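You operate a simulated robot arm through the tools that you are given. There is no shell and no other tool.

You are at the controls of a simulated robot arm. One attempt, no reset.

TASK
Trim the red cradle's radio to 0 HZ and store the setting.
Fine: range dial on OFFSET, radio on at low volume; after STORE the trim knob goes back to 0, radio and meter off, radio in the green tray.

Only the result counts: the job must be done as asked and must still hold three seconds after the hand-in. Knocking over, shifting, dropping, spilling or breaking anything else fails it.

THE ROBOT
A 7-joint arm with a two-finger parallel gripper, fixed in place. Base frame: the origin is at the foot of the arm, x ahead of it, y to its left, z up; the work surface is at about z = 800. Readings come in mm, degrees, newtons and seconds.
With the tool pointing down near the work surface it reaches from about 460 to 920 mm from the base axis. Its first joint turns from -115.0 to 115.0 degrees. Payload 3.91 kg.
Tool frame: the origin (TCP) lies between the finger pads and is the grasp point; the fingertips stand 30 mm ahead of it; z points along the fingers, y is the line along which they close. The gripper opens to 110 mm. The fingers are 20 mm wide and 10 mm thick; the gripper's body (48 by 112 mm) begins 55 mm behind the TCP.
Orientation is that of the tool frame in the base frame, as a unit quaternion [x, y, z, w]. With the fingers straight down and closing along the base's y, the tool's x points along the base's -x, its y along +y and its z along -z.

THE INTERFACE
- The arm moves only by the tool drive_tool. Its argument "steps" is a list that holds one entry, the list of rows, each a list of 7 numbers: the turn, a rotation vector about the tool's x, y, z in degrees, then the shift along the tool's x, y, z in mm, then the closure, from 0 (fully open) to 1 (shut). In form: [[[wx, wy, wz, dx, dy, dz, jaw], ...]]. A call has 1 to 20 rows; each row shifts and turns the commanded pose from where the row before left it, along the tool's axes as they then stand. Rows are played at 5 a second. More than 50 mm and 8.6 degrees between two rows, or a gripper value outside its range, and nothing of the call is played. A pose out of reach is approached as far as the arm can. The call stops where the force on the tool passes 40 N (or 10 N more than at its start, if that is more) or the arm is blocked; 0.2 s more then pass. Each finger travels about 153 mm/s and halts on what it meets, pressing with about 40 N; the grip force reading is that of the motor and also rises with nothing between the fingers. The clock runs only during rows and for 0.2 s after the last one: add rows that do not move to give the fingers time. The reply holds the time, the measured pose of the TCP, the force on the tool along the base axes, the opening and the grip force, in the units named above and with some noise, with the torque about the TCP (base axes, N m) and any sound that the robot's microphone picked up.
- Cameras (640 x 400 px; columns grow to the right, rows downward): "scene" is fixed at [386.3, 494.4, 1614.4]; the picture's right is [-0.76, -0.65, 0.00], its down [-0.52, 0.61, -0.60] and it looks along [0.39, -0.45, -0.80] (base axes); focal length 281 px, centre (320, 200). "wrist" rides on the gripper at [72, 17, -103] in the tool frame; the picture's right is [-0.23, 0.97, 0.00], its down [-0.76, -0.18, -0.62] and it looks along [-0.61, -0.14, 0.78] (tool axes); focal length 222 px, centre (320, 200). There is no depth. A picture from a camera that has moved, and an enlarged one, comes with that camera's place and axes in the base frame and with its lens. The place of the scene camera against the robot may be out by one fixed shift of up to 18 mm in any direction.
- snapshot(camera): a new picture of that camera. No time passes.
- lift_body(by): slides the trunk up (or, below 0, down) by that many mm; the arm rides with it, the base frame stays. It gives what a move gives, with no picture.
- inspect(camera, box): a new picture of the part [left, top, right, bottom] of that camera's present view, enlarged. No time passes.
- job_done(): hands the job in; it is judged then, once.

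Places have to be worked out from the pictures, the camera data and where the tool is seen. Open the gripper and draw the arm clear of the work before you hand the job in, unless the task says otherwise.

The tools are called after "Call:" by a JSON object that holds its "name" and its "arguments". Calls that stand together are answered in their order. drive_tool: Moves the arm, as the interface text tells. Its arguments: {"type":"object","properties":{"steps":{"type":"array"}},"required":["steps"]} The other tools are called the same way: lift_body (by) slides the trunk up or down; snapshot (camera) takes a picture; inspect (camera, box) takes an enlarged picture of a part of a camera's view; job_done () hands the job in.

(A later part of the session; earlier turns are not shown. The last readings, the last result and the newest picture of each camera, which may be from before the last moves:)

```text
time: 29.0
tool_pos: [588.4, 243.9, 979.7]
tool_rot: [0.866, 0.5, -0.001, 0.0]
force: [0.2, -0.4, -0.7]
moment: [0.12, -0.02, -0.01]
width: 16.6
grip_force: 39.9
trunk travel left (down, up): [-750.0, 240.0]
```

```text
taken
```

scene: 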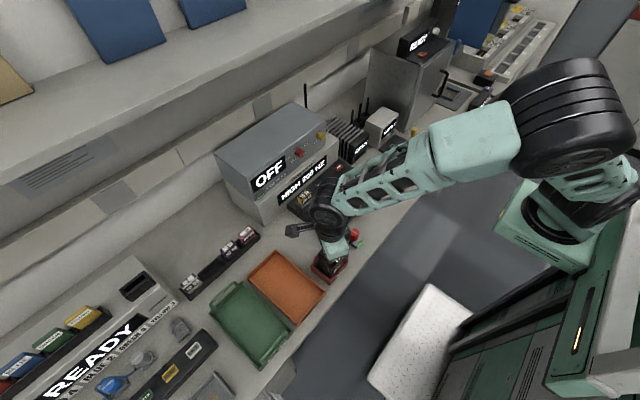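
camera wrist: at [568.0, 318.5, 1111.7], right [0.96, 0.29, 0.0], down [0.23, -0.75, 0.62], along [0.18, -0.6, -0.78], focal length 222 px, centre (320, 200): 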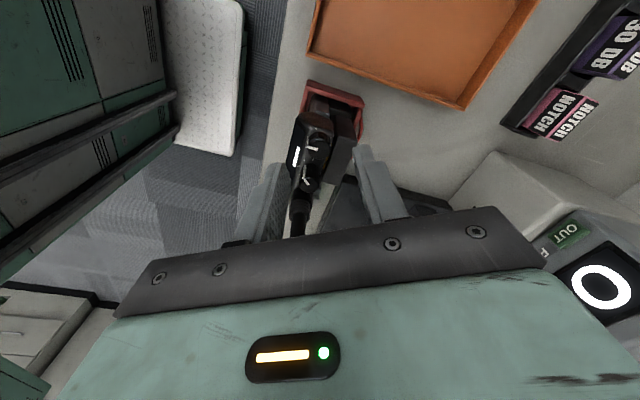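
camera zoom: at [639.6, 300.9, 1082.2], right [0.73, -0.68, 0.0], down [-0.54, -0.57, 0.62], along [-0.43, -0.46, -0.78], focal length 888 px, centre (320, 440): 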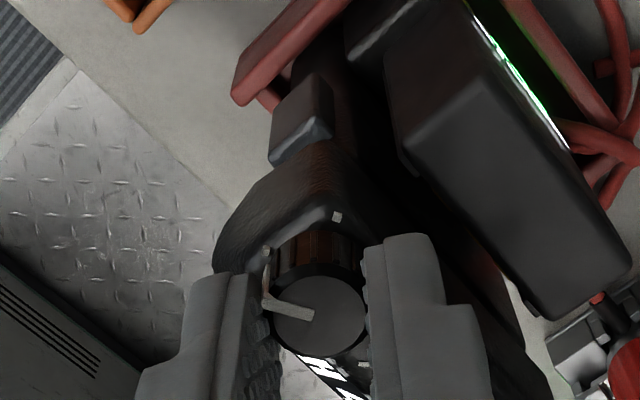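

The radio's display lit up and the meter now shows a reading; I read it enlarged.

Call:
{"name": "inspect", "arguments": {"camera": "scene", "box": [240, 130, 340, 210]}}

Call:
{"name": "inspect", "arguments": {"camera": "scene", "box": [290, 215, 380, 290]}}

```text
5.00 times, centred on (290, 170) of scene
camera zoom: at [386.3, 494.4, 1614.4], right [-0.76, -0.65, 0.0], down [-0.52, 0.61, -0.6], along [0.39, -0.45, -0.8], focal length 1403 px, centre (470, 350)
```

zoom: 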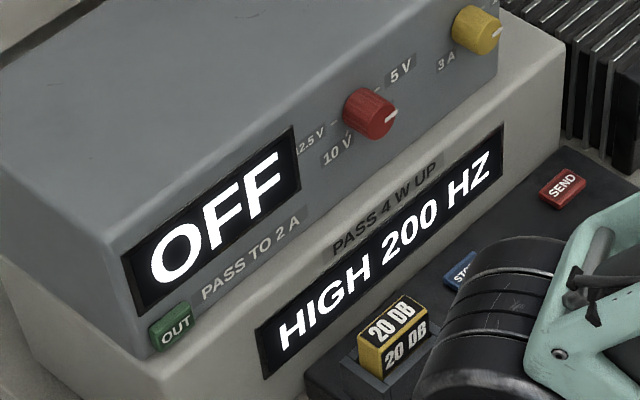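

```text
5.33 times, centred on (335, 252) of scene
camera zoom: at [386.3, 494.4, 1614.4], right [-0.76, -0.65, 0.0], down [-0.52, 0.61, -0.6], along [0.39, -0.45, -0.8], focal length 1497 px, centre (240, -80)
```

zoom: 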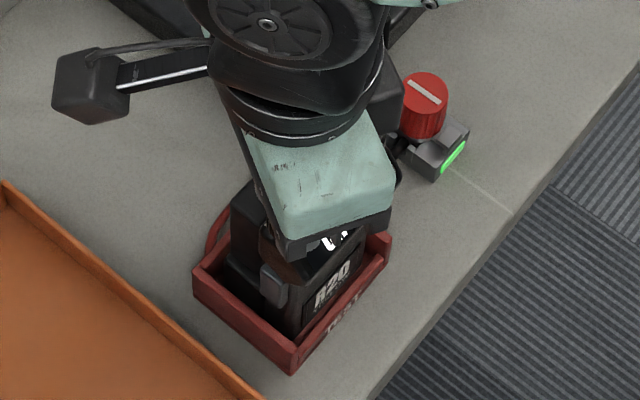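

The meter reads HIGH 200 HZ. I release the volume knob, rise and check the radio display.

Call:
{"name": "drive_tool", "arguments": {"steps": [[[0, 0, 0, 0, 0, 0, 0.7], [0, 0, 0, 0, 0, 0, 0.6], [0, 0, 0, 0, 0, 0, 0.6], [0, 0, 0, 0, 0, -20, 0.6], [0, 0, 0, 0, 0, -40, 0.6], [0, 0, 0, 0, 0, -50, 0.6], [0, 0, 0, 0, 0, -50, 0.6], [0, 0, 0, 0, 0, 0, 0.6]]]}}

Call:
{"name": "inspect", "arguments": {"camera": "wrist", "box": [270, 70, 370, 133]}}

Call:
{"name": "inspect", "arguments": {"camera": "scene", "box": [240, 130, 340, 210]}}

```text
time: 30.8
tool_pos: [589.0, 245.1, 1140.6]
tool_rot: [0.866, 0.5, -0.001, 0.001]
force: [0.0, -0.3, -0.5]
moment: [0.0, -0.02, 0.03]
width: 44.2
grip_force: 0.1
trunk travel left (down, up): [-750.0, 240.0]
```

```text
6.35 times, centred on (320, 102) of wrist
camera zoom: at [639.9, 299.9, 1243.1], right [0.73, -0.68, 0.0], down [-0.53, -0.57, 0.62], along [-0.43, -0.46, -0.78], focal length 1410 px, centre (320, 825)
```

zoom: 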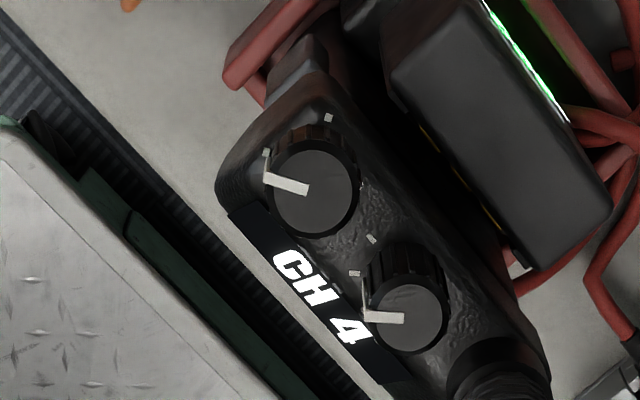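

```text
5.00 times, centred on (290, 170) of scene
camera zoom: at [386.3, 494.4, 1614.4], right [-0.76, -0.65, 0.0], down [-0.52, 0.61, -0.6], along [0.39, -0.45, -0.8], focal length 1403 px, centre (470, 350)
```

zoom: 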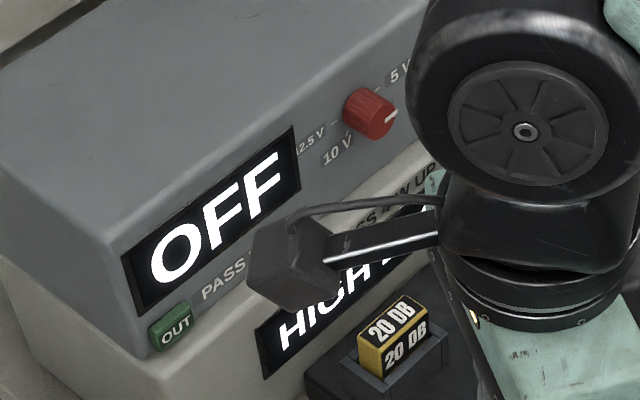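

Radio shows CH 4 at the low tick. Now I move over the blue trim knob, turn the tool back to yaw 0 and descend for a close look.

Call:
{"name": "drive_tool", "arguments": {"steps": [[[0, 0, 0, -19.4, 39.3, 0, 0.5], [0, 0, 0, -19.4, 39.3, 0, 0.5], [0, 0, 0, -19.4, 39.3, 0, 0.5], [0, 0, 0, -19.4, 39.3, 0, 0.5], [0, 0, 0, -19.4, 39.3, 0, 0.5], [0, 0, 0, -19.4, 39.3, 0, 0.5], [0, 0, -8, 0, 0, 0, 0.5], [0, 0, -8, 0, 0, 0, 0.5], [0, 0, -8, 0, 0, 0, 0.5], [0, 0, -8, 0, 0, 0, 0.5], [0, 0, -8, 0, 0, 0, 0.5], [0, 0, -8, 0, 0, 0, 0.5], [0, 0, -8, 0, 0, 0, 0.5], [0, 0, -8, 0, 0, 0, 0.5], [0, 0, -8, 0, 0, 0, 0.5], [0, 0, -8, 0, 0, 0, 0.5], [0, 0, -8, 0, 0, 0, 0.5], [0, 0, -8, 0, 0, 0, 0.5], [0, 0, -8, 0, 0, 0, 0.5], [0, 0, -8, 0, 0, 0, 0.5]]]}}

Call:
{"name": "drive_tool", "arguments": {"steps": [[[0, 0, -8, 0, 0, 0, 0.5], [0, 0, 0, 0, 0, 45, 0.5], [0, 0, 0, 0, 0, 45, 0.5], [0, 0, 0, 0, 0, 45, 0.5], [0, 0, 0, 0, 0, 45, 0.5], [0, 0, 0, 0, 0, 0, 0.5], [0, 0, 0, 0, 0, 0, 0.5]]]}}

Call:
{"name": "snapshot", "arguments": {"camera": "wrist"}}

Call:
{"name": "inspect", "arguments": {"camera": "wrist", "box": [240, 70, 400, 170]}}

```text
time: 35.0
tool_pos: [734.8, 26.5, 1140.4]
tool_rot: [0.068, 0.998, -0.001, 0.0]
force: [0.8, -0.3, -0.7]
moment: [0.01, -0.02, -0.01]
width: 54.8
grip_force: 0.2
trunk travel left (down, up): [-750.0, 240.0]
```

```text
time: 36.6
tool_pos: [732.8, 25.5, 960.3]
tool_rot: [0.001, 1.0, -0.001, 0.001]
force: [-0.3, 0.0, 0.9]
moment: [0.05, 0.0, -0.01]
width: 54.8
grip_force: 0.1
trunk travel left (down, up): [-750.0, 240.0]
```

```text
taken
camera wrist: at [660.7, 44.4, 1062.7], right [0.23, 0.97, 0.0], down [0.76, -0.18, 0.62], along [0.61, -0.14, -0.78], focal length 222 px, centre (320, 200)
```

wrist: 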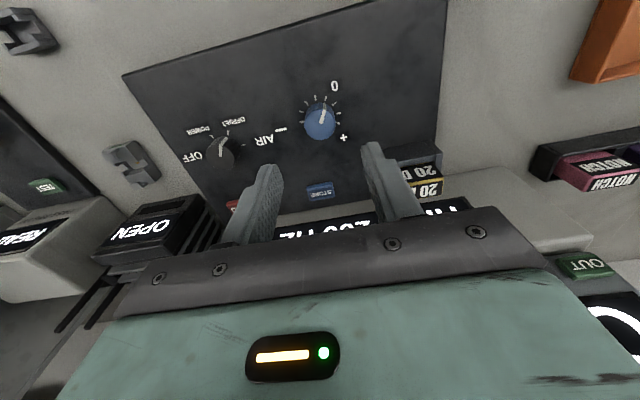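

```text
4.00 times, centred on (320, 120) of wrist
camera zoom: at [660.7, 44.4, 1062.7], right [0.23, 0.97, 0.0], down [0.76, -0.18, 0.62], along [0.61, -0.14, -0.78], focal length 888 px, centre (320, 520)
```

zoom: 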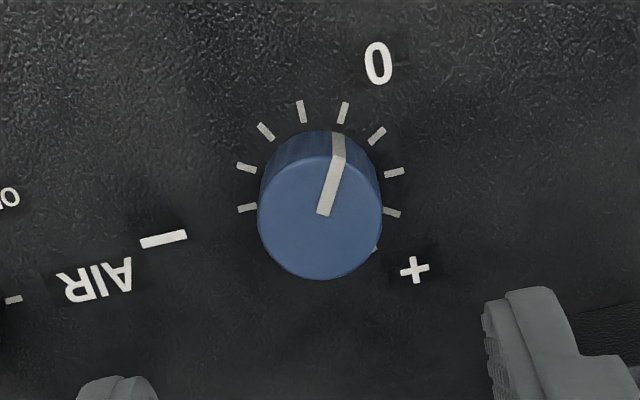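

The trim knob has nine ticks 30° apart with the pointer on 0 in the middle, "−" counter-clockwise. It is on the tool axis in column; I turn to yaw +30°, descend to check centring from another angle.

Call:
{"name": "drive_tool", "arguments": {"steps": [[[0, 0, 7.5, 0, 0, 0, 0.5], [0, 0, 7.5, 0, 0, 0, 0.5], [0, 0, 7.5, 0, 0, 0, 0.5], [0, 0, 7.5, 0, 0, 0, 0.5], [0, 0, 0, 0, 0, 30, 0.5], [0, 0, 0, 0, 0, 25, 0.5], [0, 0, 0, 0, 0, 0, 0.5], [0, 0, 0, 0, 0, 0, 0.5]]]}}

Call:
{"name": "inspect", "arguments": {"camera": "wrist", "box": [240, 90, 400, 190]}}

```text
time: 38.4
tool_pos: [734.2, 25.8, 904.0]
tool_rot: [0.259, 0.966, 0.0, 0.0]
force: [1.0, 0.7, -0.8]
moment: [-0.02, 0.0, 0.0]
width: 55.1
grip_force: 0.1
trunk travel left (down, up): [-750.0, 240.0]
```

```text
4.00 times, centred on (320, 140) of wrist
camera zoom: at [680.3, 78.0, 1007.9], right [0.68, 0.73, 0.0], down [0.57, -0.53, 0.62], along [0.45, -0.43, -0.78], focal length 888 px, centre (320, 440)
```

zoom: 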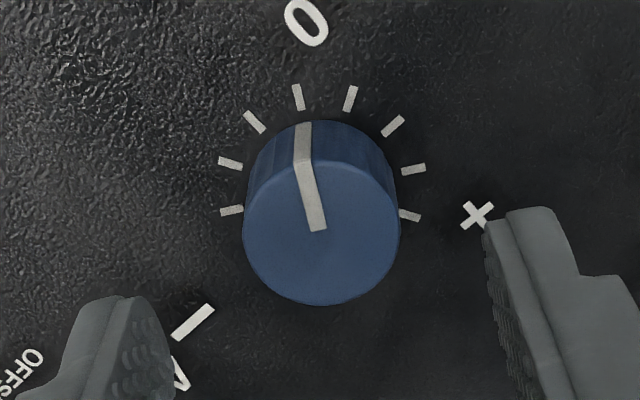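

The knob is centred within 0.5 mm (top about z 851, 30 mm wide). I descend 33 mm and close on it.

Call:
{"name": "drive_tool", "arguments": {"steps": [[[0, 0, 0, 0, 0, 11, 0.5], [0, 0, 0, 0, 0, 11, 0.5], [0, 0, 0, 0, 0, 11, 0.5], [0, 0, 0, 0, 0, 0, 0.55], [0, 0, 0, 0, 0, 0, 0.6], [0, 0, 0, 0, 0, 0, 0.65], [0, 0, 0, 0, 0, 0, 0.7], [0, 0, 0, 0, 0, 0, 0.78], [0, 0, 0, 0, 0, 0, 0.8], [0, 0, 0, 0, 0, 0, 0.8]]]}}

Call:
{"name": "inspect", "arguments": {"camera": "wrist", "box": [240, 90, 400, 190]}}

Call:
{"name": "inspect", "arguments": {"camera": "scene", "box": [240, 130, 360, 210]}}

```text
time: 40.6
tool_pos: [734.0, 25.7, 873.1]
tool_rot: [0.259, 0.966, 0.0, -0.001]
force: [-3.6, -4.9, 0.4]
moment: [0.12, 0.15, -0.05]
width: 29.8
grip_force: 44.9
trunk travel left (down, up): [-750.0, 240.0]
```

```text
4.00 times, centred on (320, 140) of wrist
camera zoom: at [680.2, 78.3, 975.8], right [0.68, 0.73, 0.0], down [0.57, -0.53, 0.62], along [0.45, -0.43, -0.78], focal length 888 px, centre (320, 440)
```

zoom: 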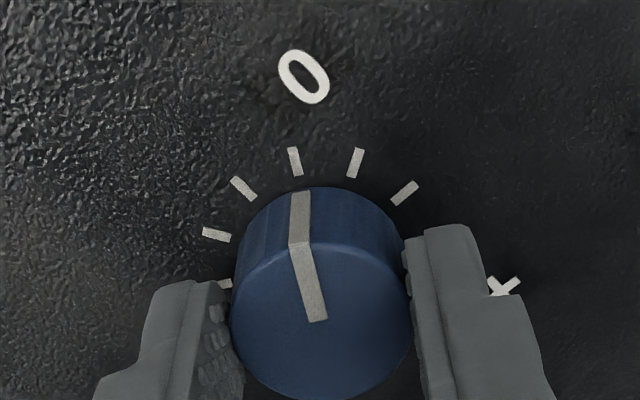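

```text
5.00 times, centred on (300, 170) of scene
camera zoom: at [386.3, 494.4, 1614.4], right [-0.76, -0.65, 0.0], down [-0.52, 0.61, -0.6], along [0.39, -0.45, -0.8], focal length 1403 px, centre (420, 350)
```

zoom: 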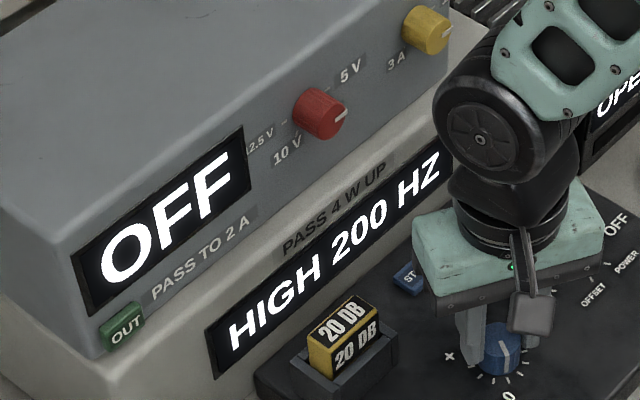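

Gripped, and the meter display is visible in the scene camera. I turn 30° counter-clockwise (one tick toward "−") and read the meter.

Call:
{"name": "drive_tool", "arguments": {"steps": [[[0, 0, -7.5, 0, 0, 0, 0.8], [0, 0, -7.5, 0, 0, 0, 0.8], [0, 0, -7.5, 0, 0, 0, 0.8], [0, 0, -7.5, 0, 0, 0, 0.8], [0, 0, 0, 0, 0, 0, 0.8], [0, 0, 0, 0, 0, 0, 0.8]]]}}

Call:
{"name": "inspect", "arguments": {"camera": "scene", "box": [240, 130, 360, 210]}}

Call:
{"name": "inspect", "arguments": {"camera": "wrist", "box": [240, 90, 400, 190]}}

```text
time: 42.0
tool_pos: [734.6, 24.9, 873.2]
tool_rot: [0.001, 1.0, -0.001, 0.001]
force: [-12.5, -12.0, 17.9]
moment: [-0.19, 0.86, 0.02]
width: 29.6
grip_force: 45.1
trunk travel left (down, up): [-750.0, 240.0]
```

```text
5.00 times, centred on (300, 170) of scene
camera zoom: at [386.3, 494.4, 1614.4], right [-0.76, -0.65, 0.0], down [-0.52, 0.61, -0.6], along [0.39, -0.45, -0.8], focal length 1403 px, centre (420, 350)
```

zoom: 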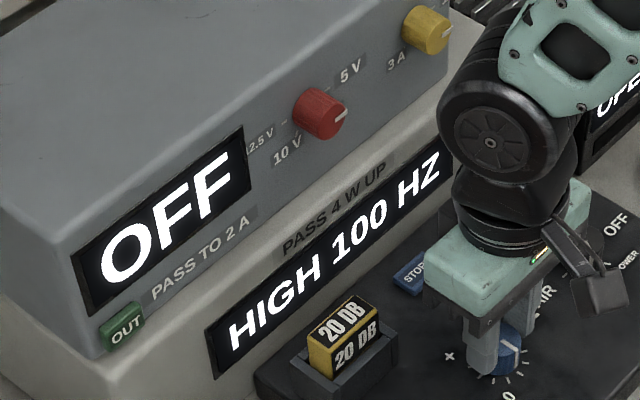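

```text
4.00 times, centred on (320, 140) of wrist
camera zoom: at [661.8, 43.7, 975.8], right [0.23, 0.97, 0.0], down [0.76, -0.18, 0.62], along [0.61, -0.14, -0.78], focal length 888 px, centre (320, 440)
```

zoom: 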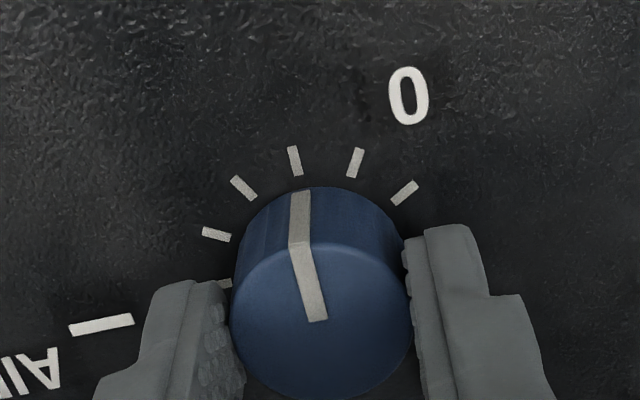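

One tick gives −100 Hz (now HIGH 100 HZ). I turn another 30° counter-clockwise.

Call:
{"name": "drive_tool", "arguments": {"steps": [[[0, 0, -7.5, 0, 0, 0, 0.8], [0, 0, -7.5, 0, 0, 0, 0.8], [0, 0, -7.5, 0, 0, 0, 0.8], [0, 0, -7.5, 0, 0, 0, 0.8], [0, 0, 0, 0, 0, 0, 0.8], [0, 0, 0, 0, 0, 0, 0.8]]]}}

Call:
{"name": "inspect", "arguments": {"camera": "scene", "box": [240, 130, 360, 210]}}

Call:
{"name": "inspect", "arguments": {"camera": "wrist", "box": [240, 90, 400, 190]}}

```text
time: 43.4
tool_pos: [734.2, 24.3, 874.0]
tool_rot: [-0.258, 0.966, -0.001, 0.0]
force: [-11.8, -21.3, 19.3]
moment: [-0.4, 0.21, 0.0]
width: 29.9
grip_force: 45.1
trunk travel left (down, up): [-750.0, 240.0]
```

```text
5.00 times, centred on (300, 170) of scene
camera zoom: at [386.3, 494.4, 1614.4], right [-0.76, -0.65, 0.0], down [-0.52, 0.61, -0.6], along [0.39, -0.45, -0.8], focal length 1403 px, centre (420, 350)
```

zoom: 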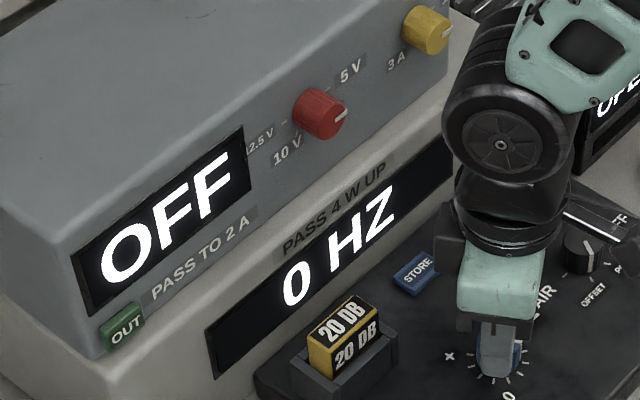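

```text
4.00 times, centred on (320, 140) of wrist
camera zoom: at [663.2, 4.8, 975.7], right [-0.29, 0.96, 0.0], down [0.75, 0.23, 0.62], along [0.6, 0.18, -0.78], focal length 888 px, centre (320, 440)
```

zoom: 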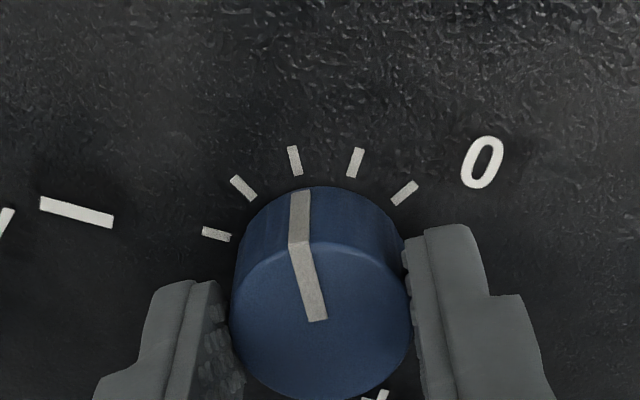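

The meter reads 0 HZ. I release the knob straight up and check the reading still holds.

Call:
{"name": "drive_tool", "arguments": {"steps": [[[0, 0, 0, 0, 0, 0, 0.65], [0, 0, 0, 0, 0, 0, 0.5], [0, 0, 0, 0, 0, 0, 0.5], [0, 0, 0, 0, 0, -20, 0.5], [0, 0, 0, 0, 0, -30, 0.5], [0, 0, 0, 0, 0, -40, 0.5], [0, 0, 0, 0, 0, -40, 0.5], [0, 0, 0, 0, 0, 0, 0.5]]]}}

Call:
{"name": "inspect", "arguments": {"camera": "scene", "box": [240, 130, 360, 210]}}

Call:
{"name": "snapshot", "arguments": {"camera": "wrist"}}

Call:
{"name": "inspect", "arguments": {"camera": "wrist", "box": [240, 70, 400, 170]}}

```text
time: 45.2
tool_pos: [733.6, 26.1, 1002.7]
tool_rot: [-0.259, 0.966, -0.001, -0.001]
force: [-0.5, -0.6, -0.1]
moment: [-0.01, 0.0, 0.0]
width: 55.0
grip_force: 0.1
trunk travel left (down, up): [-750.0, 240.0]
```

```text
5.00 times, centred on (300, 170) of scene
camera zoom: at [386.3, 494.4, 1614.4], right [-0.76, -0.65, 0.0], down [-0.52, 0.61, -0.6], along [0.39, -0.45, -0.8], focal length 1403 px, centre (420, 350)
```

zoom: 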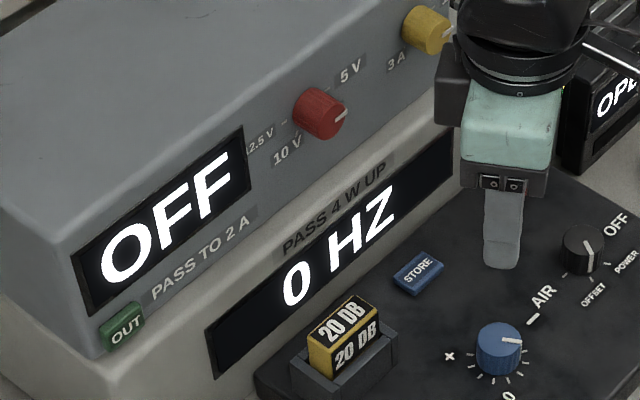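

```text
taken
camera wrist: at [663.1, 6.3, 1106.4], right [-0.29, 0.96, 0.0], down [0.75, 0.23, 0.62], along [0.6, 0.18, -0.78], focal length 222 px, centre (320, 200)
```

wrist: 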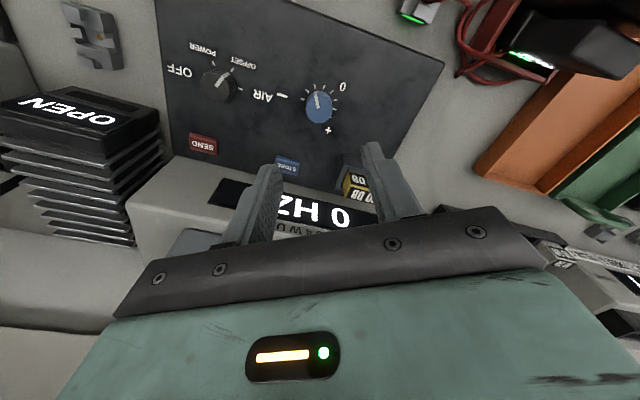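

```text
4.00 times, centred on (320, 120) of wrist
camera zoom: at [663.1, 6.3, 1106.4], right [-0.29, 0.96, 0.0], down [0.75, 0.23, 0.62], along [0.6, 0.18, -0.78], focal length 888 px, centre (320, 520)
```

zoom: 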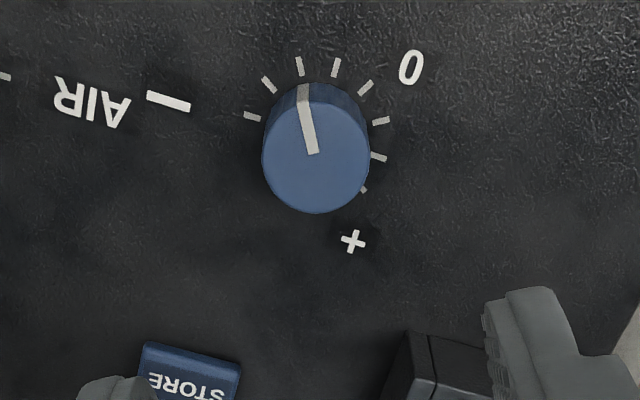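

0 HZ holds. Next, with closed fingers and tool tilted 20° (body leaning away from the meter box), I position above STORE at about (820, 6, 840).

Call:
{"name": "drive_tool", "arguments": {"steps": [[[0, 0, 7.5, 0, 0, 0, 0.7], [0, 0, 7.5, 0, 0, 0, 0.9], [0, 0, 7.5, 0, 0, 0, 1], [0, 0, 7.5, 0, 0, 0, 1], [0, -7, 0, 0, 0, 0, 1], [0, -7, 0, 0, 0, 0, 1], [0, -6, 0, 0, 0, 0, 1], [0, 0, 0, -17.2, -7.1, 35.7, 1], [0, 0, 0, -17.2, -7.1, 35.7, 1], [0, 0, 0, -17.2, -7.0, 35.7, 1], [0, 0, 0, 0, 0, 0, 1], [0, 0, 0, 0, 0, 0, 1]]]}}

Call:
{"name": "snapshot", "arguments": {"camera": "wrist"}}

Call:
{"name": "inspect", "arguments": {"camera": "scene", "box": [260, 120, 380, 200]}}

```text
time: 47.8
tool_pos: [819.9, 2.4, 917.1]
tool_rot: [0.0, 0.985, -0.001, 0.173]
force: [0.8, 0.5, -0.2]
moment: [0.04, 0.0, -0.01]
width: 0.3
grip_force: 38.1
trunk travel left (down, up): [-750.0, 240.0]
```

```text
taken
camera wrist: at [717.0, 21.7, 989.5], right [0.21, 0.97, 0.08], down [0.5, -0.18, 0.85], along [0.84, -0.14, -0.53], focal length 222 px, centre (320, 200)
```

wrist: 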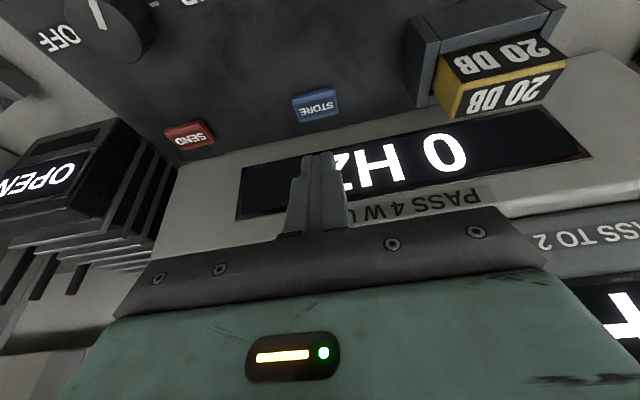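

```text
5.00 times, centred on (320, 160) of scene
camera zoom: at [386.3, 494.4, 1614.4], right [-0.76, -0.65, 0.0], down [-0.52, 0.61, -0.6], along [0.39, -0.45, -0.8], focal length 1403 px, centre (320, 400)
```

zoom: 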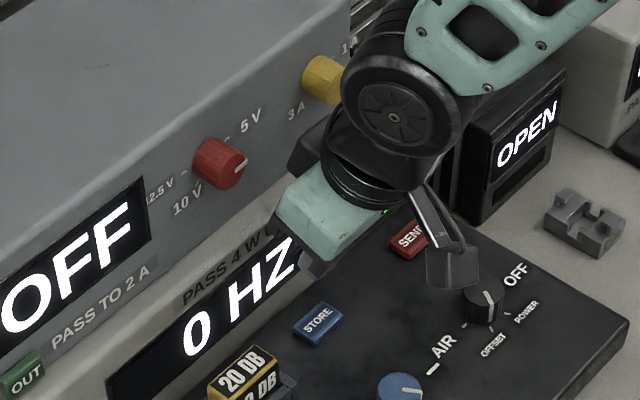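

STORE lies just under the fingertip line, about 2 mm to the left. I lower vertically by 38 mm with a 2.3 mm sideways correction and check.

Call:
{"name": "drive_tool", "arguments": {"steps": [[[0, 0, 0, 6.5, 2.3, 17.9, 1], [0, 0, 0, 6.5, 0, 17.9, 1], [0, 0, 0, 0, 0, 0, 1], [0, 0, 0, 0, 0, 0, 1]]]}}

Call:
{"name": "inspect", "arguments": {"camera": "wrist", "box": [240, 90, 400, 190]}}

Call:
{"name": "inspect", "arguments": {"camera": "scene", "box": [280, 150, 360, 203]}}

```text
time: 48.8
tool_pos: [820.8, 7.1, 881.0]
tool_rot: [0.0, 0.985, -0.001, 0.173]
force: [-0.5, 0.1, 0.0]
moment: [-0.01, 0.0, -0.01]
width: 0.0
grip_force: 37.7
trunk travel left (down, up): [-750.0, 240.0]
```

```text
4.00 times, centred on (320, 140) of wrist
camera zoom: at [717.0, 24.8, 952.3], right [0.21, 0.97, 0.08], down [0.5, -0.18, 0.85], along [0.84, -0.14, -0.53], focal length 888 px, centre (320, 440)
```

zoom: 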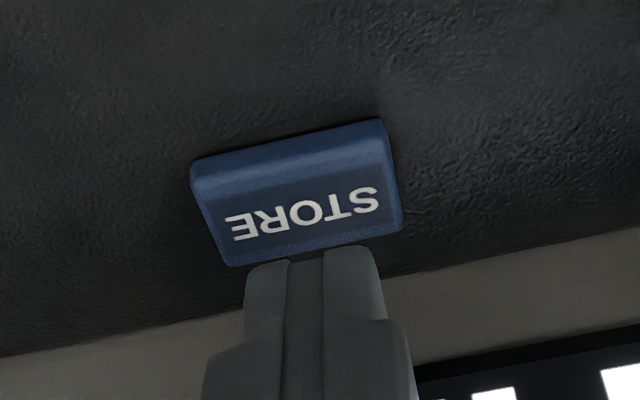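

```text
7.55 times, centred on (320, 176) of scene
camera zoom: at [386.3, 494.4, 1614.4], right [-0.76, -0.65, 0.0], down [-0.52, 0.61, -0.6], along [0.39, -0.45, -0.8], focal length 2118 px, centre (320, 377)
```

zoom: 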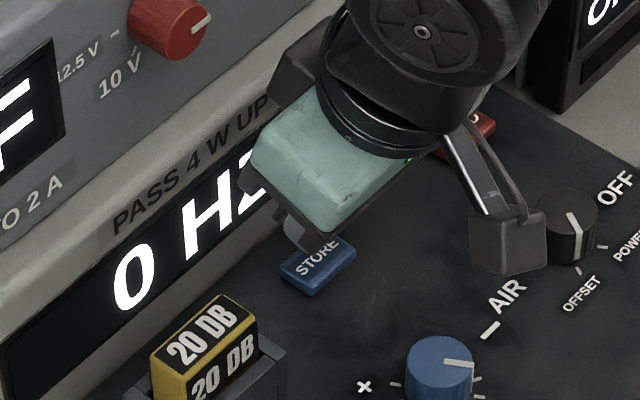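

The fingertip edge should land mid-button after about 9 mm. I press down slowly in 2 mm steps, with the force stop as guard.

Call:
{"name": "drive_tool", "arguments": {"steps": [[[0, 0, 0, 1.03, -1, 2.82, 1], [0, 0, 0, 1.03, -1, 2.82, 1], [0, 0, 0, 0.68, 0, 1.88, 1], [0, 0, 0, 0.68, 0, 1.88, 1], [0, 0, 0, 0.68, 0, 1.88, 1], [0, 0, 0, 0, 0, 0, 1]]]}}

Call:
{"name": "inspect", "arguments": {"camera": "scene", "box": [260, 140, 360, 203]}}

Call:
{"name": "inspect", "arguments": {"camera": "wrist", "box": [240, 90, 400, 190]}}

```text
time: 50.2
tool_pos: [819.4, 4.2, 869.7]
tool_rot: [0.0, 0.985, -0.001, 0.173]
force: [-1.4, 0.3, 1.7]
moment: [-0.02, -0.01, -0.03]
width: 0.1
grip_force: 37.9
trunk travel left (down, up): [-750.0, 240.0]
```

```text
6.35 times, centred on (310, 172) of scene
camera zoom: at [386.3, 494.4, 1614.4], right [-0.76, -0.65, 0.0], down [-0.52, 0.61, -0.6], along [0.39, -0.45, -0.8], focal length 1782 px, centre (384, 381)
```

zoom: 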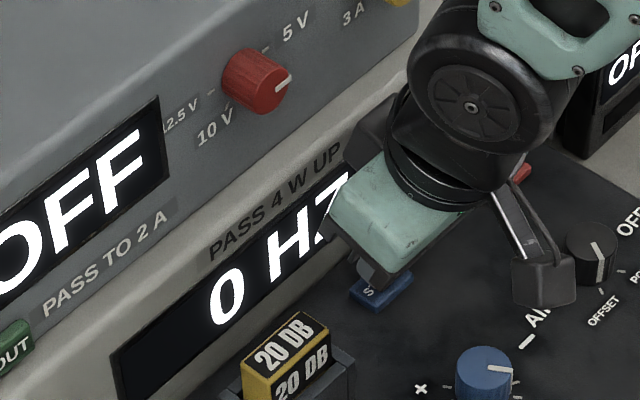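

```text
4.00 times, centred on (320, 140) of wrist
camera zoom: at [716.1, 22.9, 940.4], right [0.21, 0.97, 0.08], down [0.5, -0.18, 0.85], along [0.84, -0.14, -0.53], focal length 888 px, centre (320, 440)
```

zoom: 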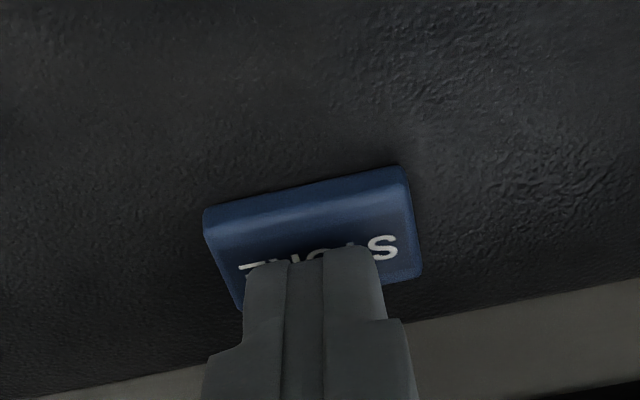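

Contact is only just starting (about 2 N). I continue pressing in 1.5–2 mm steps.

Call:
{"name": "drive_tool", "arguments": {"steps": [[[0, 0, 0, 0.51, 0, 1.41, 1], [0, 0, 0, 0.51, 0, 1.41, 1], [0, 0, 0, 0.51, 0, 1.41, 1], [0, 0, 0, 0, 0, 0, 1]]]}}

Call:
{"name": "inspect", "arguments": {"camera": "scene", "box": [260, 140, 360, 203]}}

Call:
{"name": "inspect", "arguments": {"camera": "wrist", "box": [240, 90, 400, 190]}}

```text
time: 51.2
tool_pos: [819.7, 6.0, 865.5]
tool_rot: [0.0, 0.985, -0.001, 0.174]
force: [-4.7, -2.0, 12.3]
moment: [-0.03, 0.07, 0.0]
width: 0.0
grip_force: 37.8
trunk travel left (down, up): [-750.0, 240.0]
heard: click
```

```text
6.35 times, centred on (310, 172) of scene
camera zoom: at [386.3, 494.4, 1614.4], right [-0.76, -0.65, 0.0], down [-0.52, 0.61, -0.6], along [0.39, -0.45, -0.8], focal length 1782 px, centre (384, 381)
```

zoom: 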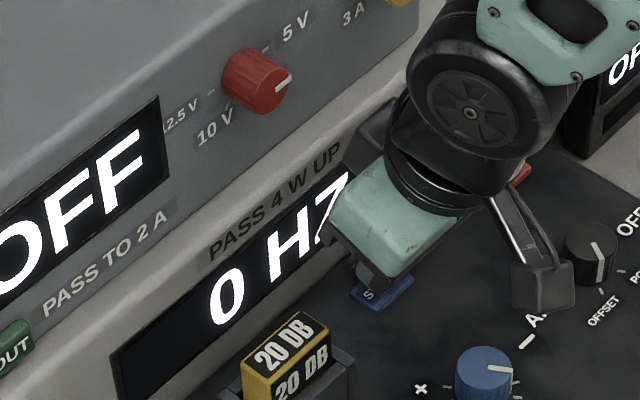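

```text
4.00 times, centred on (320, 140) of wrist
camera zoom: at [716.4, 23.1, 937.0], right [0.21, 0.97, 0.08], down [0.5, -0.18, 0.85], along [0.84, -0.14, -0.53], focal length 888 px, centre (320, 440)
```

zoom: 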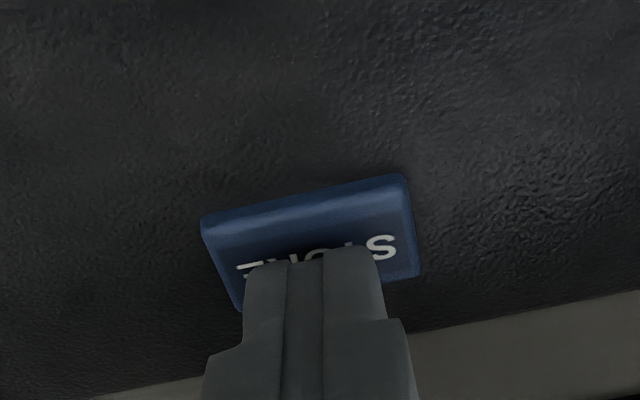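

A click was heard. I lift off the button and check what the meter shows.

Call:
{"name": "drive_tool", "arguments": {"steps": [[[0, 0, 0, 0, 0, 0, 1], [0, 0, 0, -3.4, 0, -9.4, 1], [0, 0, 0, -6.8, 0, -18.8, 1]]]}}

Call:
{"name": "inspect", "arguments": {"camera": "scene", "box": [240, 130, 360, 210]}}

Call:
{"name": "snapshot", "arguments": {"camera": "wrist"}}

```text
time: 52.0
tool_pos: [818.3, 4.1, 894.0]
tool_rot: [-0.001, 0.985, 0.0, 0.174]
force: [0.8, -0.2, 0.6]
moment: [0.01, -0.03, 0.0]
width: 0.1
grip_force: 37.8
trunk travel left (down, up): [-750.0, 240.0]
```

```text
5.00 times, centred on (300, 170) of scene
camera zoom: at [386.3, 494.4, 1614.4], right [-0.76, -0.65, 0.0], down [-0.52, 0.61, -0.6], along [0.39, -0.45, -0.8], focal length 1403 px, centre (420, 350)
```

zoom: 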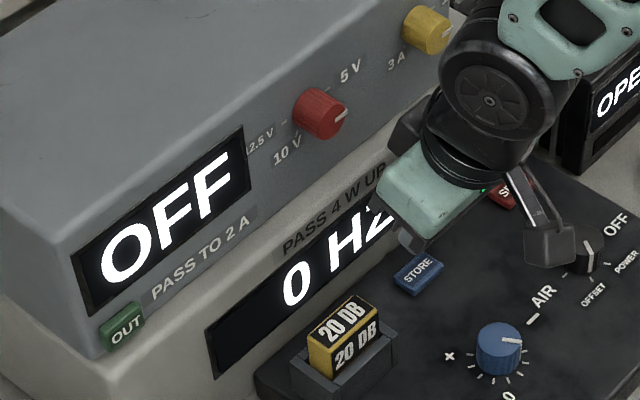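

```text
taken
camera wrist: at [716.0, 22.9, 965.6], right [0.21, 0.97, 0.08], down [0.5, -0.18, 0.85], along [0.84, -0.14, -0.53], focal length 222 px, centre (320, 200)
```

wrist: 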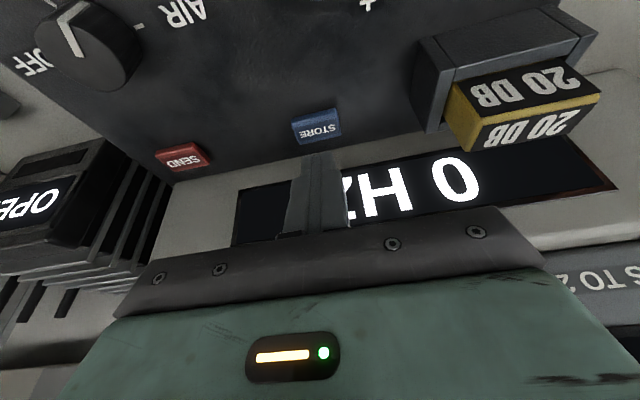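

The button clicked and the reading is still 0 HZ. I check the radio's display in the scene camera and widen the view.

Call:
{"name": "inspect", "arguments": {"camera": "scene", "box": [290, 215, 380, 290]}}

Call:
{"name": "snapshot", "arguments": {"camera": "scene"}}

```text
5.33 times, centred on (335, 252) of scene
camera zoom: at [386.3, 494.4, 1614.4], right [-0.76, -0.65, 0.0], down [-0.52, 0.61, -0.6], along [0.39, -0.45, -0.8], focal length 1497 px, centre (240, -80)
```

zoom: 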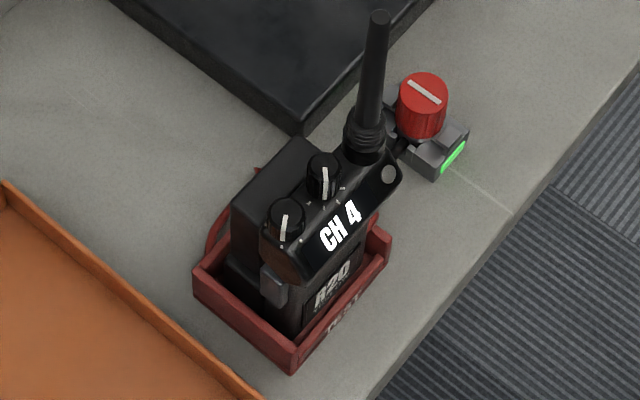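

```text
taken
```

scene: 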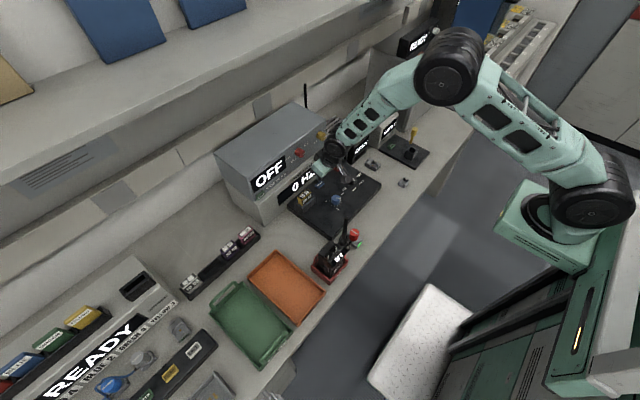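

The radio stays at CH 4. Now I back away from the box, level the tool and return over the trim knob at yaw −30°, opening the jaws, to turn it back to 0.

Call:
{"name": "drive_tool", "arguments": {"steps": [[[0, 0, 0, -10.3, 0, -28.2, 1], [0, 0, 0, -10.3, 0, -28.2, 1], [0, 0, 0, 39.4, 10.35, -14.4, 1], [0, 0, 0, 39.4, 10.35, -14.4, 1], [0, 7, 0, 0, 0, 0, 0.9], [0, 7, 0, 0, 0, 0, 0.7], [0, 6, 0, 0, 0, 0, 0.5], [0, 0, -7.5, 0, 0, 0, 0.5], [0, 0, -7.5, 0, 0, 0, 0.5], [0, 0, -7.5, 0, 0, 0, 0.5], [0, 0, -7.5, 0, 0, 0, 0.5], [0, 0, 0, 0, 0, 48, 0.5], [0, 0, 0, 0, 0, 0, 0.5], [0, 0, 0, 0, 0, 0, 0.5]]]}}

Call:
{"name": "inspect", "arguments": {"camera": "wrist", "box": [240, 90, 400, 190]}}

Call:
{"name": "inspect", "arguments": {"camera": "scene", "box": [240, 130, 360, 210]}}

```text
time: 55.0
tool_pos: [733.8, 28.0, 909.1]
tool_rot: [-0.259, 0.966, -0.001, 0.0]
force: [1.0, -0.1, 1.5]
moment: [-0.01, -0.01, 0.02]
width: 55.1
grip_force: 0.0
trunk travel left (down, up): [-750.0, 240.0]
```

```text
4.00 times, centred on (320, 140) of wrist
camera zoom: at [663.7, 6.3, 1010.7], right [-0.29, 0.96, 0.0], down [0.75, 0.23, 0.62], along [0.6, 0.18, -0.78], focal length 888 px, centre (320, 440)
```

zoom: 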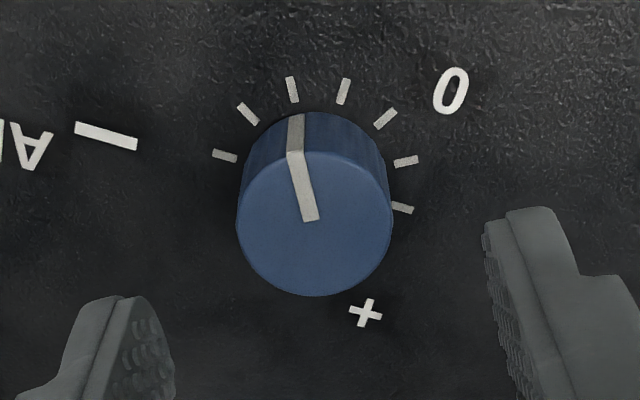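

```text
5.00 times, centred on (300, 170) of scene
camera zoom: at [386.3, 494.4, 1614.4], right [-0.76, -0.65, 0.0], down [-0.52, 0.61, -0.6], along [0.39, -0.45, -0.8], focal length 1403 px, centre (420, 350)
```

zoom: 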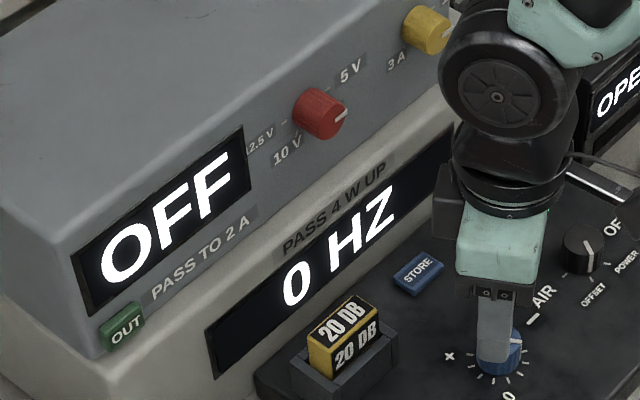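

The knob is about 1 mm off the axis; I correct by −1.1 mm in tool y, descend and grip it.

Call:
{"name": "drive_tool", "arguments": {"steps": [[[0, 0, 0, 0, -1.1, 12, 0.5], [0, 0, 0, 0, 0, 12, 0.5], [0, 0, 0, 0, 0, 12, 0.5], [0, 0, 0, 0, 0, 0, 0.55], [0, 0, 0, 0, 0, 0, 0.6], [0, 0, 0, 0, 0, 0, 0.65], [0, 0, 0, 0, 0, 0, 0.7], [0, 0, 0, 0, 0, 0, 0.78], [0, 0, 0, 0, 0, 0, 0.8], [0, 0, 0, 0, 0, 0, 0.8]]]}}

Call:
{"name": "inspect", "arguments": {"camera": "scene", "box": [240, 130, 360, 210]}}

```text
time: 57.2
tool_pos: [734.3, 26.0, 870.8]
tool_rot: [-0.259, 0.966, 0.0, -0.001]
force: [-2.0, 1.4, -0.9]
moment: [0.32, 0.18, -0.03]
width: 29.4
grip_force: 45.7
trunk travel left (down, up): [-750.0, 240.0]
```

```text
5.00 times, centred on (300, 170) of scene
camera zoom: at [386.3, 494.4, 1614.4], right [-0.76, -0.65, 0.0], down [-0.52, 0.61, -0.6], along [0.39, -0.45, -0.8], focal length 1403 px, centre (420, 350)
```

zoom: 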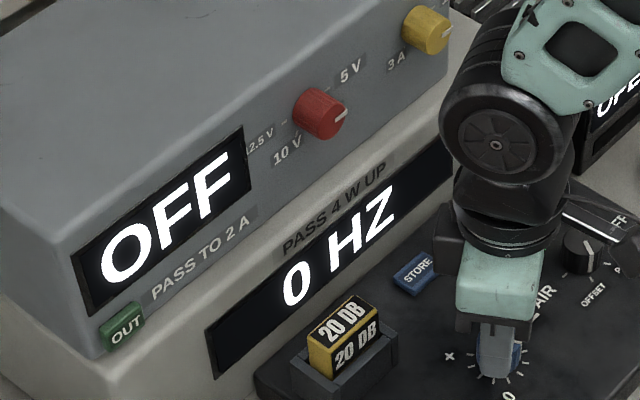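

Gripped with low side force. I turn 30° clockwise first and see how the reading reacts.

Call:
{"name": "drive_tool", "arguments": {"steps": [[[0, 0, 7.5, 0, 0, 0, 0.8], [0, 0, 7.5, 0, 0, 0, 0.8], [0, 0, 7.5, 0, 0, 0, 0.8], [0, 0, 7.5, 0, 0, 0, 0.8], [0, 0, 0, 0, 0, 0, 0.8], [0, 0, 0, 0, 0, 0, 0.8]]]}}

Call:
{"name": "inspect", "arguments": {"camera": "scene", "box": [240, 130, 360, 210]}}

```text
time: 58.6
tool_pos: [735.5, 25.4, 871.8]
tool_rot: [0.0, 1.0, -0.001, 0.001]
force: [-17.9, 0.2, 25.2]
moment: [0.3, 1.41, 0.02]
width: 29.7
grip_force: 44.9
trunk travel left (down, up): [-750.0, 240.0]
```

```text
5.00 times, centred on (300, 170) of scene
camera zoom: at [386.3, 494.4, 1614.4], right [-0.76, -0.65, 0.0], down [-0.52, 0.61, -0.6], along [0.39, -0.45, -0.8], focal length 1403 px, centre (420, 350)
```

zoom: 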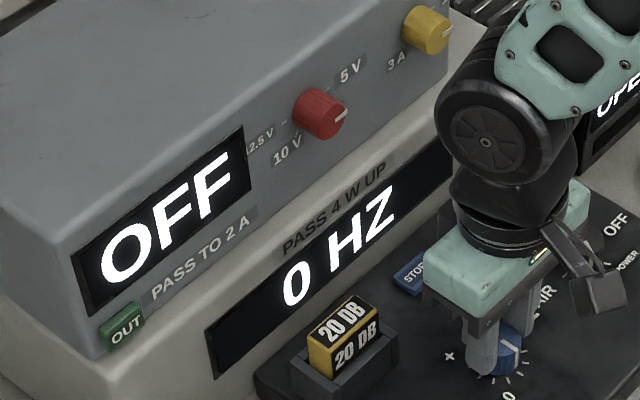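

The reading stays 0 HZ although the knob moved, so the setting is stored. I turn the remaining 30° back to 0.

Call:
{"name": "drive_tool", "arguments": {"steps": [[[0, 0, 7.5, 0, 0, 0, 0.8], [0, 0, 7.5, 0, 0, 0, 0.8], [0, 0, 7.5, 0, 0, 0, 0.8], [0, 0, 7.5, 0, 0, 0, 0.8], [0, 0, 0, 0, 0, 0, 0.8], [0, 0, 0, 0, 0, 0, 0.8]]]}}

Call:
{"name": "inspect", "arguments": {"camera": "scene", "box": [240, 130, 360, 210]}}

Call:
{"name": "inspect", "arguments": {"camera": "wrist", "box": [240, 90, 400, 190]}}

```text
time: 60.0
tool_pos: [735.2, 26.3, 870.8]
tool_rot: [0.259, 0.966, 0.0, 0.001]
force: [-18.8, 3.7, 19.1]
moment: [0.05, 0.18, -0.04]
width: 29.4
grip_force: 45.2
trunk travel left (down, up): [-750.0, 240.0]
```

```text
5.00 times, centred on (300, 170) of scene
camera zoom: at [386.3, 494.4, 1614.4], right [-0.76, -0.65, 0.0], down [-0.52, 0.61, -0.6], along [0.39, -0.45, -0.8], focal length 1403 px, centre (420, 350)
```

zoom: 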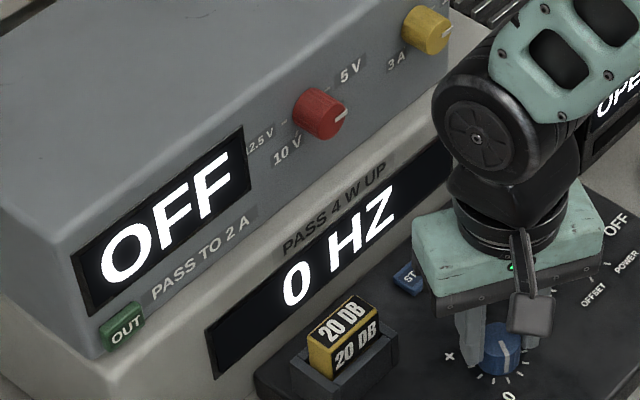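

```text
4.00 times, centred on (320, 140) of wrist
camera zoom: at [680.7, 77.9, 974.4], right [0.68, 0.73, 0.0], down [0.57, -0.53, 0.62], along [0.46, -0.43, -0.78], focal length 888 px, centre (320, 440)
```

zoom: 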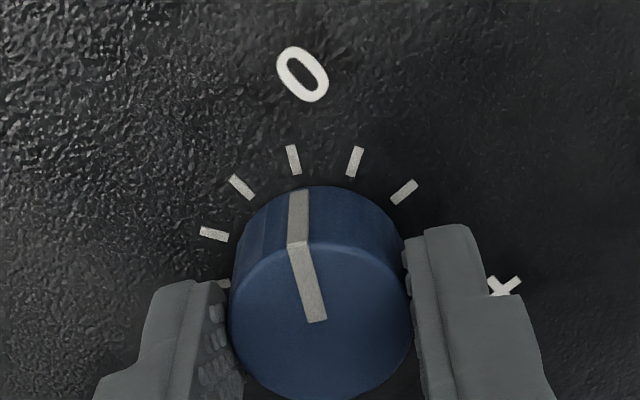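

The trim knob is back on 0 and the meter still reads 0 HZ. I release it, rise and move over to the range dial at yaw +60°.

Call:
{"name": "drive_tool", "arguments": {"steps": [[[0, 0, 0, 0, 0, 0, 0.65], [0, 0, 0, 0, 0, 0, 0.5], [0, 0, 0, 0, 0, 0, 0.5], [0, 0, 0, 0, 0, -20, 0.5], [0, 0, 0, 0, 0, -40, 0.5], [0, 0, 7.5, 0, 0, 0, 0.5], [0, 0, 7.5, 0, 0, 0, 0.5], [0, 0, 7.5, 0, 0, 0, 0.5], [0, 0, 7.5, 0, 0, 0, 0.5], [0, 0, 0, -33.8, -15.5, 0, 0.5], [0, 0, 0, -33.8, -15.5, 0, 0.5], [0, 0, 0, -33.8, -15.4, 0, 0.5], [0, 0, 0, 0, 0, 28, 0.5], [0, 0, 0, 0, 0, 0, 0.5], [0, 0, 0, 0, 0, 0, 0.5]]]}}

Call:
{"name": "inspect", "arguments": {"camera": "wrist", "box": [240, 90, 400, 190]}}

Call:
{"name": "inspect", "arguments": {"camera": "scene", "box": [270, 140, 390, 220]}}

```text
time: 63.2
tool_pos: [747.9, -89.3, 901.0]
tool_rot: [0.499, 0.866, 0.0, 0.001]
force: [0.2, -0.1, 0.7]
moment: [-0.03, 0.01, -0.01]
width: 54.9
grip_force: 0.1
trunk travel left (down, up): [-750.0, 240.0]
```

```text
4.00 times, centred on (320, 140) of wrist
camera zoom: at [726.2, -15.8, 1003.9], right [0.96, 0.29, 0.0], down [0.23, -0.75, 0.62], along [0.18, -0.6, -0.78], focal length 888 px, centre (320, 440)
```

zoom: 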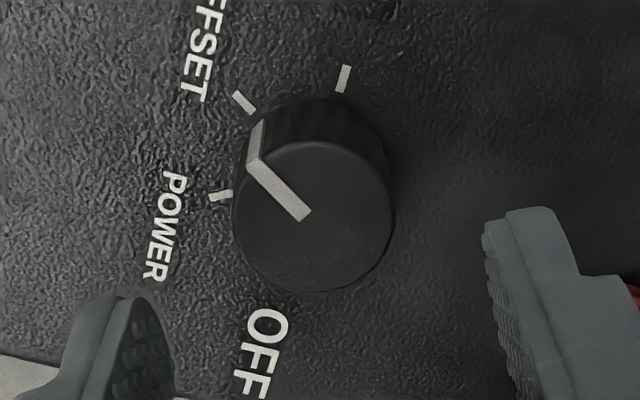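

```text
5.00 times, centred on (330, 180) of scene
camera zoom: at [386.3, 494.4, 1614.4], right [-0.76, -0.65, 0.0], down [-0.52, 0.61, -0.6], along [0.39, -0.45, -0.8], focal length 1403 px, centre (270, 300)
```

zoom: 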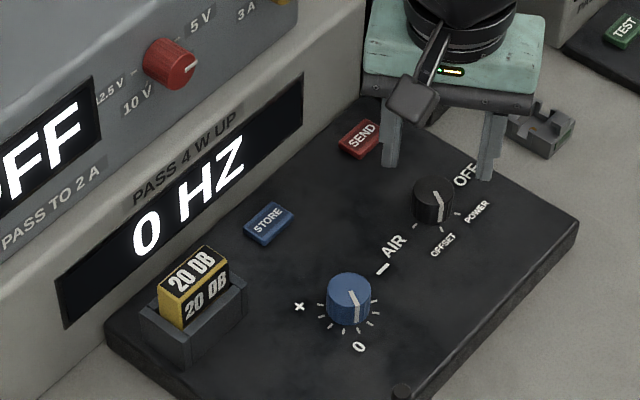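

The trim pointer is on 0. The dial is about (−2.2, +3.4) mm from the axis; I correct, descend and grip it.

Call:
{"name": "drive_tool", "arguments": {"steps": [[[0, 0, 0, 4.0, -0.2, 0, 0.5], [0, 0, 0, 0, 0, 10, 0.5], [0, 0, 0, 0, 0, 10, 0.5], [0, 0, 0, 0, 0, 10, 0.5], [0, 0, 0, 0, 0, 0, 0.55], [0, 0, 0, 0, 0, 0, 0.6], [0, 0, 0, 0, 0, 0, 0.65], [0, 0, 0, 0, 0, 0, 0.7], [0, 0, 0, 0, 0, 0, 0.78], [0, 0, 0, 0, 0, 0, 0.8], [0, 0, 0, 0, 0, 0, 0.8]]]}}

Call:
{"name": "inspect", "arguments": {"camera": "wrist", "box": [240, 90, 400, 190]}}

```text
time: 65.6
tool_pos: [744.5, -83.0, 871.2]
tool_rot: [0.5, 0.866, -0.002, 0.0]
force: [-5.3, -2.6, 1.0]
moment: [-0.03, 0.25, -0.01]
width: 29.4
grip_force: 45.1
trunk travel left (down, up): [-750.0, 240.0]
```

```text
4.00 times, centred on (320, 140) of wrist
camera zoom: at [723.2, -10.7, 974.2], right [0.96, 0.29, 0.0], down [0.23, -0.75, 0.62], along [0.18, -0.6, -0.78], focal length 888 px, centre (320, 440)
```

zoom: 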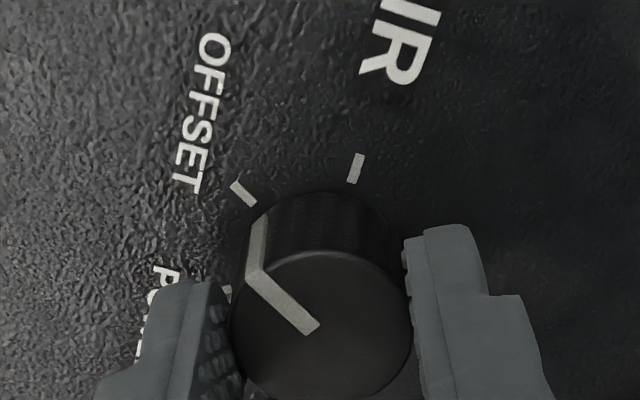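

The tool sits about 1.4 mm toward +y of the dial's axis. I open slightly, shift and re-grip before turning.

Call:
{"name": "drive_tool", "arguments": {"steps": [[[0, 0, 0, 0, 0, 0, 0.6], [0, 0, 0, 0, 0, 0, 0.6], [0, 0, 0, -1.5, 0, 0, 0.6], [0, 0, 0, 0, 0, 0, 0.6], [0, 0, 0, 0, 0, 0, 0.7], [0, 0, 0, 0, 0, 0, 0.78], [0, 0, 0, 0, 0, 0, 0.8], [0, 0, 0, 0, 0, 0, 0.8]]]}}

Call:
{"name": "inspect", "arguments": {"camera": "wrist", "box": [240, 90, 400, 190]}}

```text
time: 67.4
tool_pos: [744.9, -84.2, 871.9]
tool_rot: [0.499, 0.866, 0.0, 0.001]
force: [-2.6, -0.9, 0.1]
moment: [0.03, 0.08, 0.02]
width: 29.7
grip_force: 45.1
trunk travel left (down, up): [-750.0, 240.0]
```

```text
4.00 times, centred on (320, 140) of wrist
camera zoom: at [723.7, -11.7, 974.2], right [0.96, 0.29, 0.0], down [0.23, -0.75, 0.62], along [0.18, -0.6, -0.78], focal length 888 px, centre (320, 440)
```

zoom: 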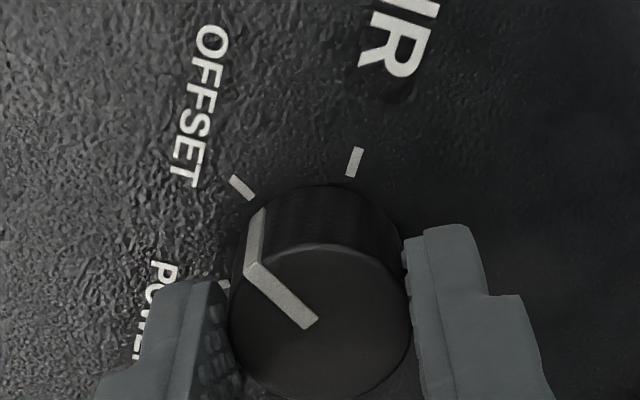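

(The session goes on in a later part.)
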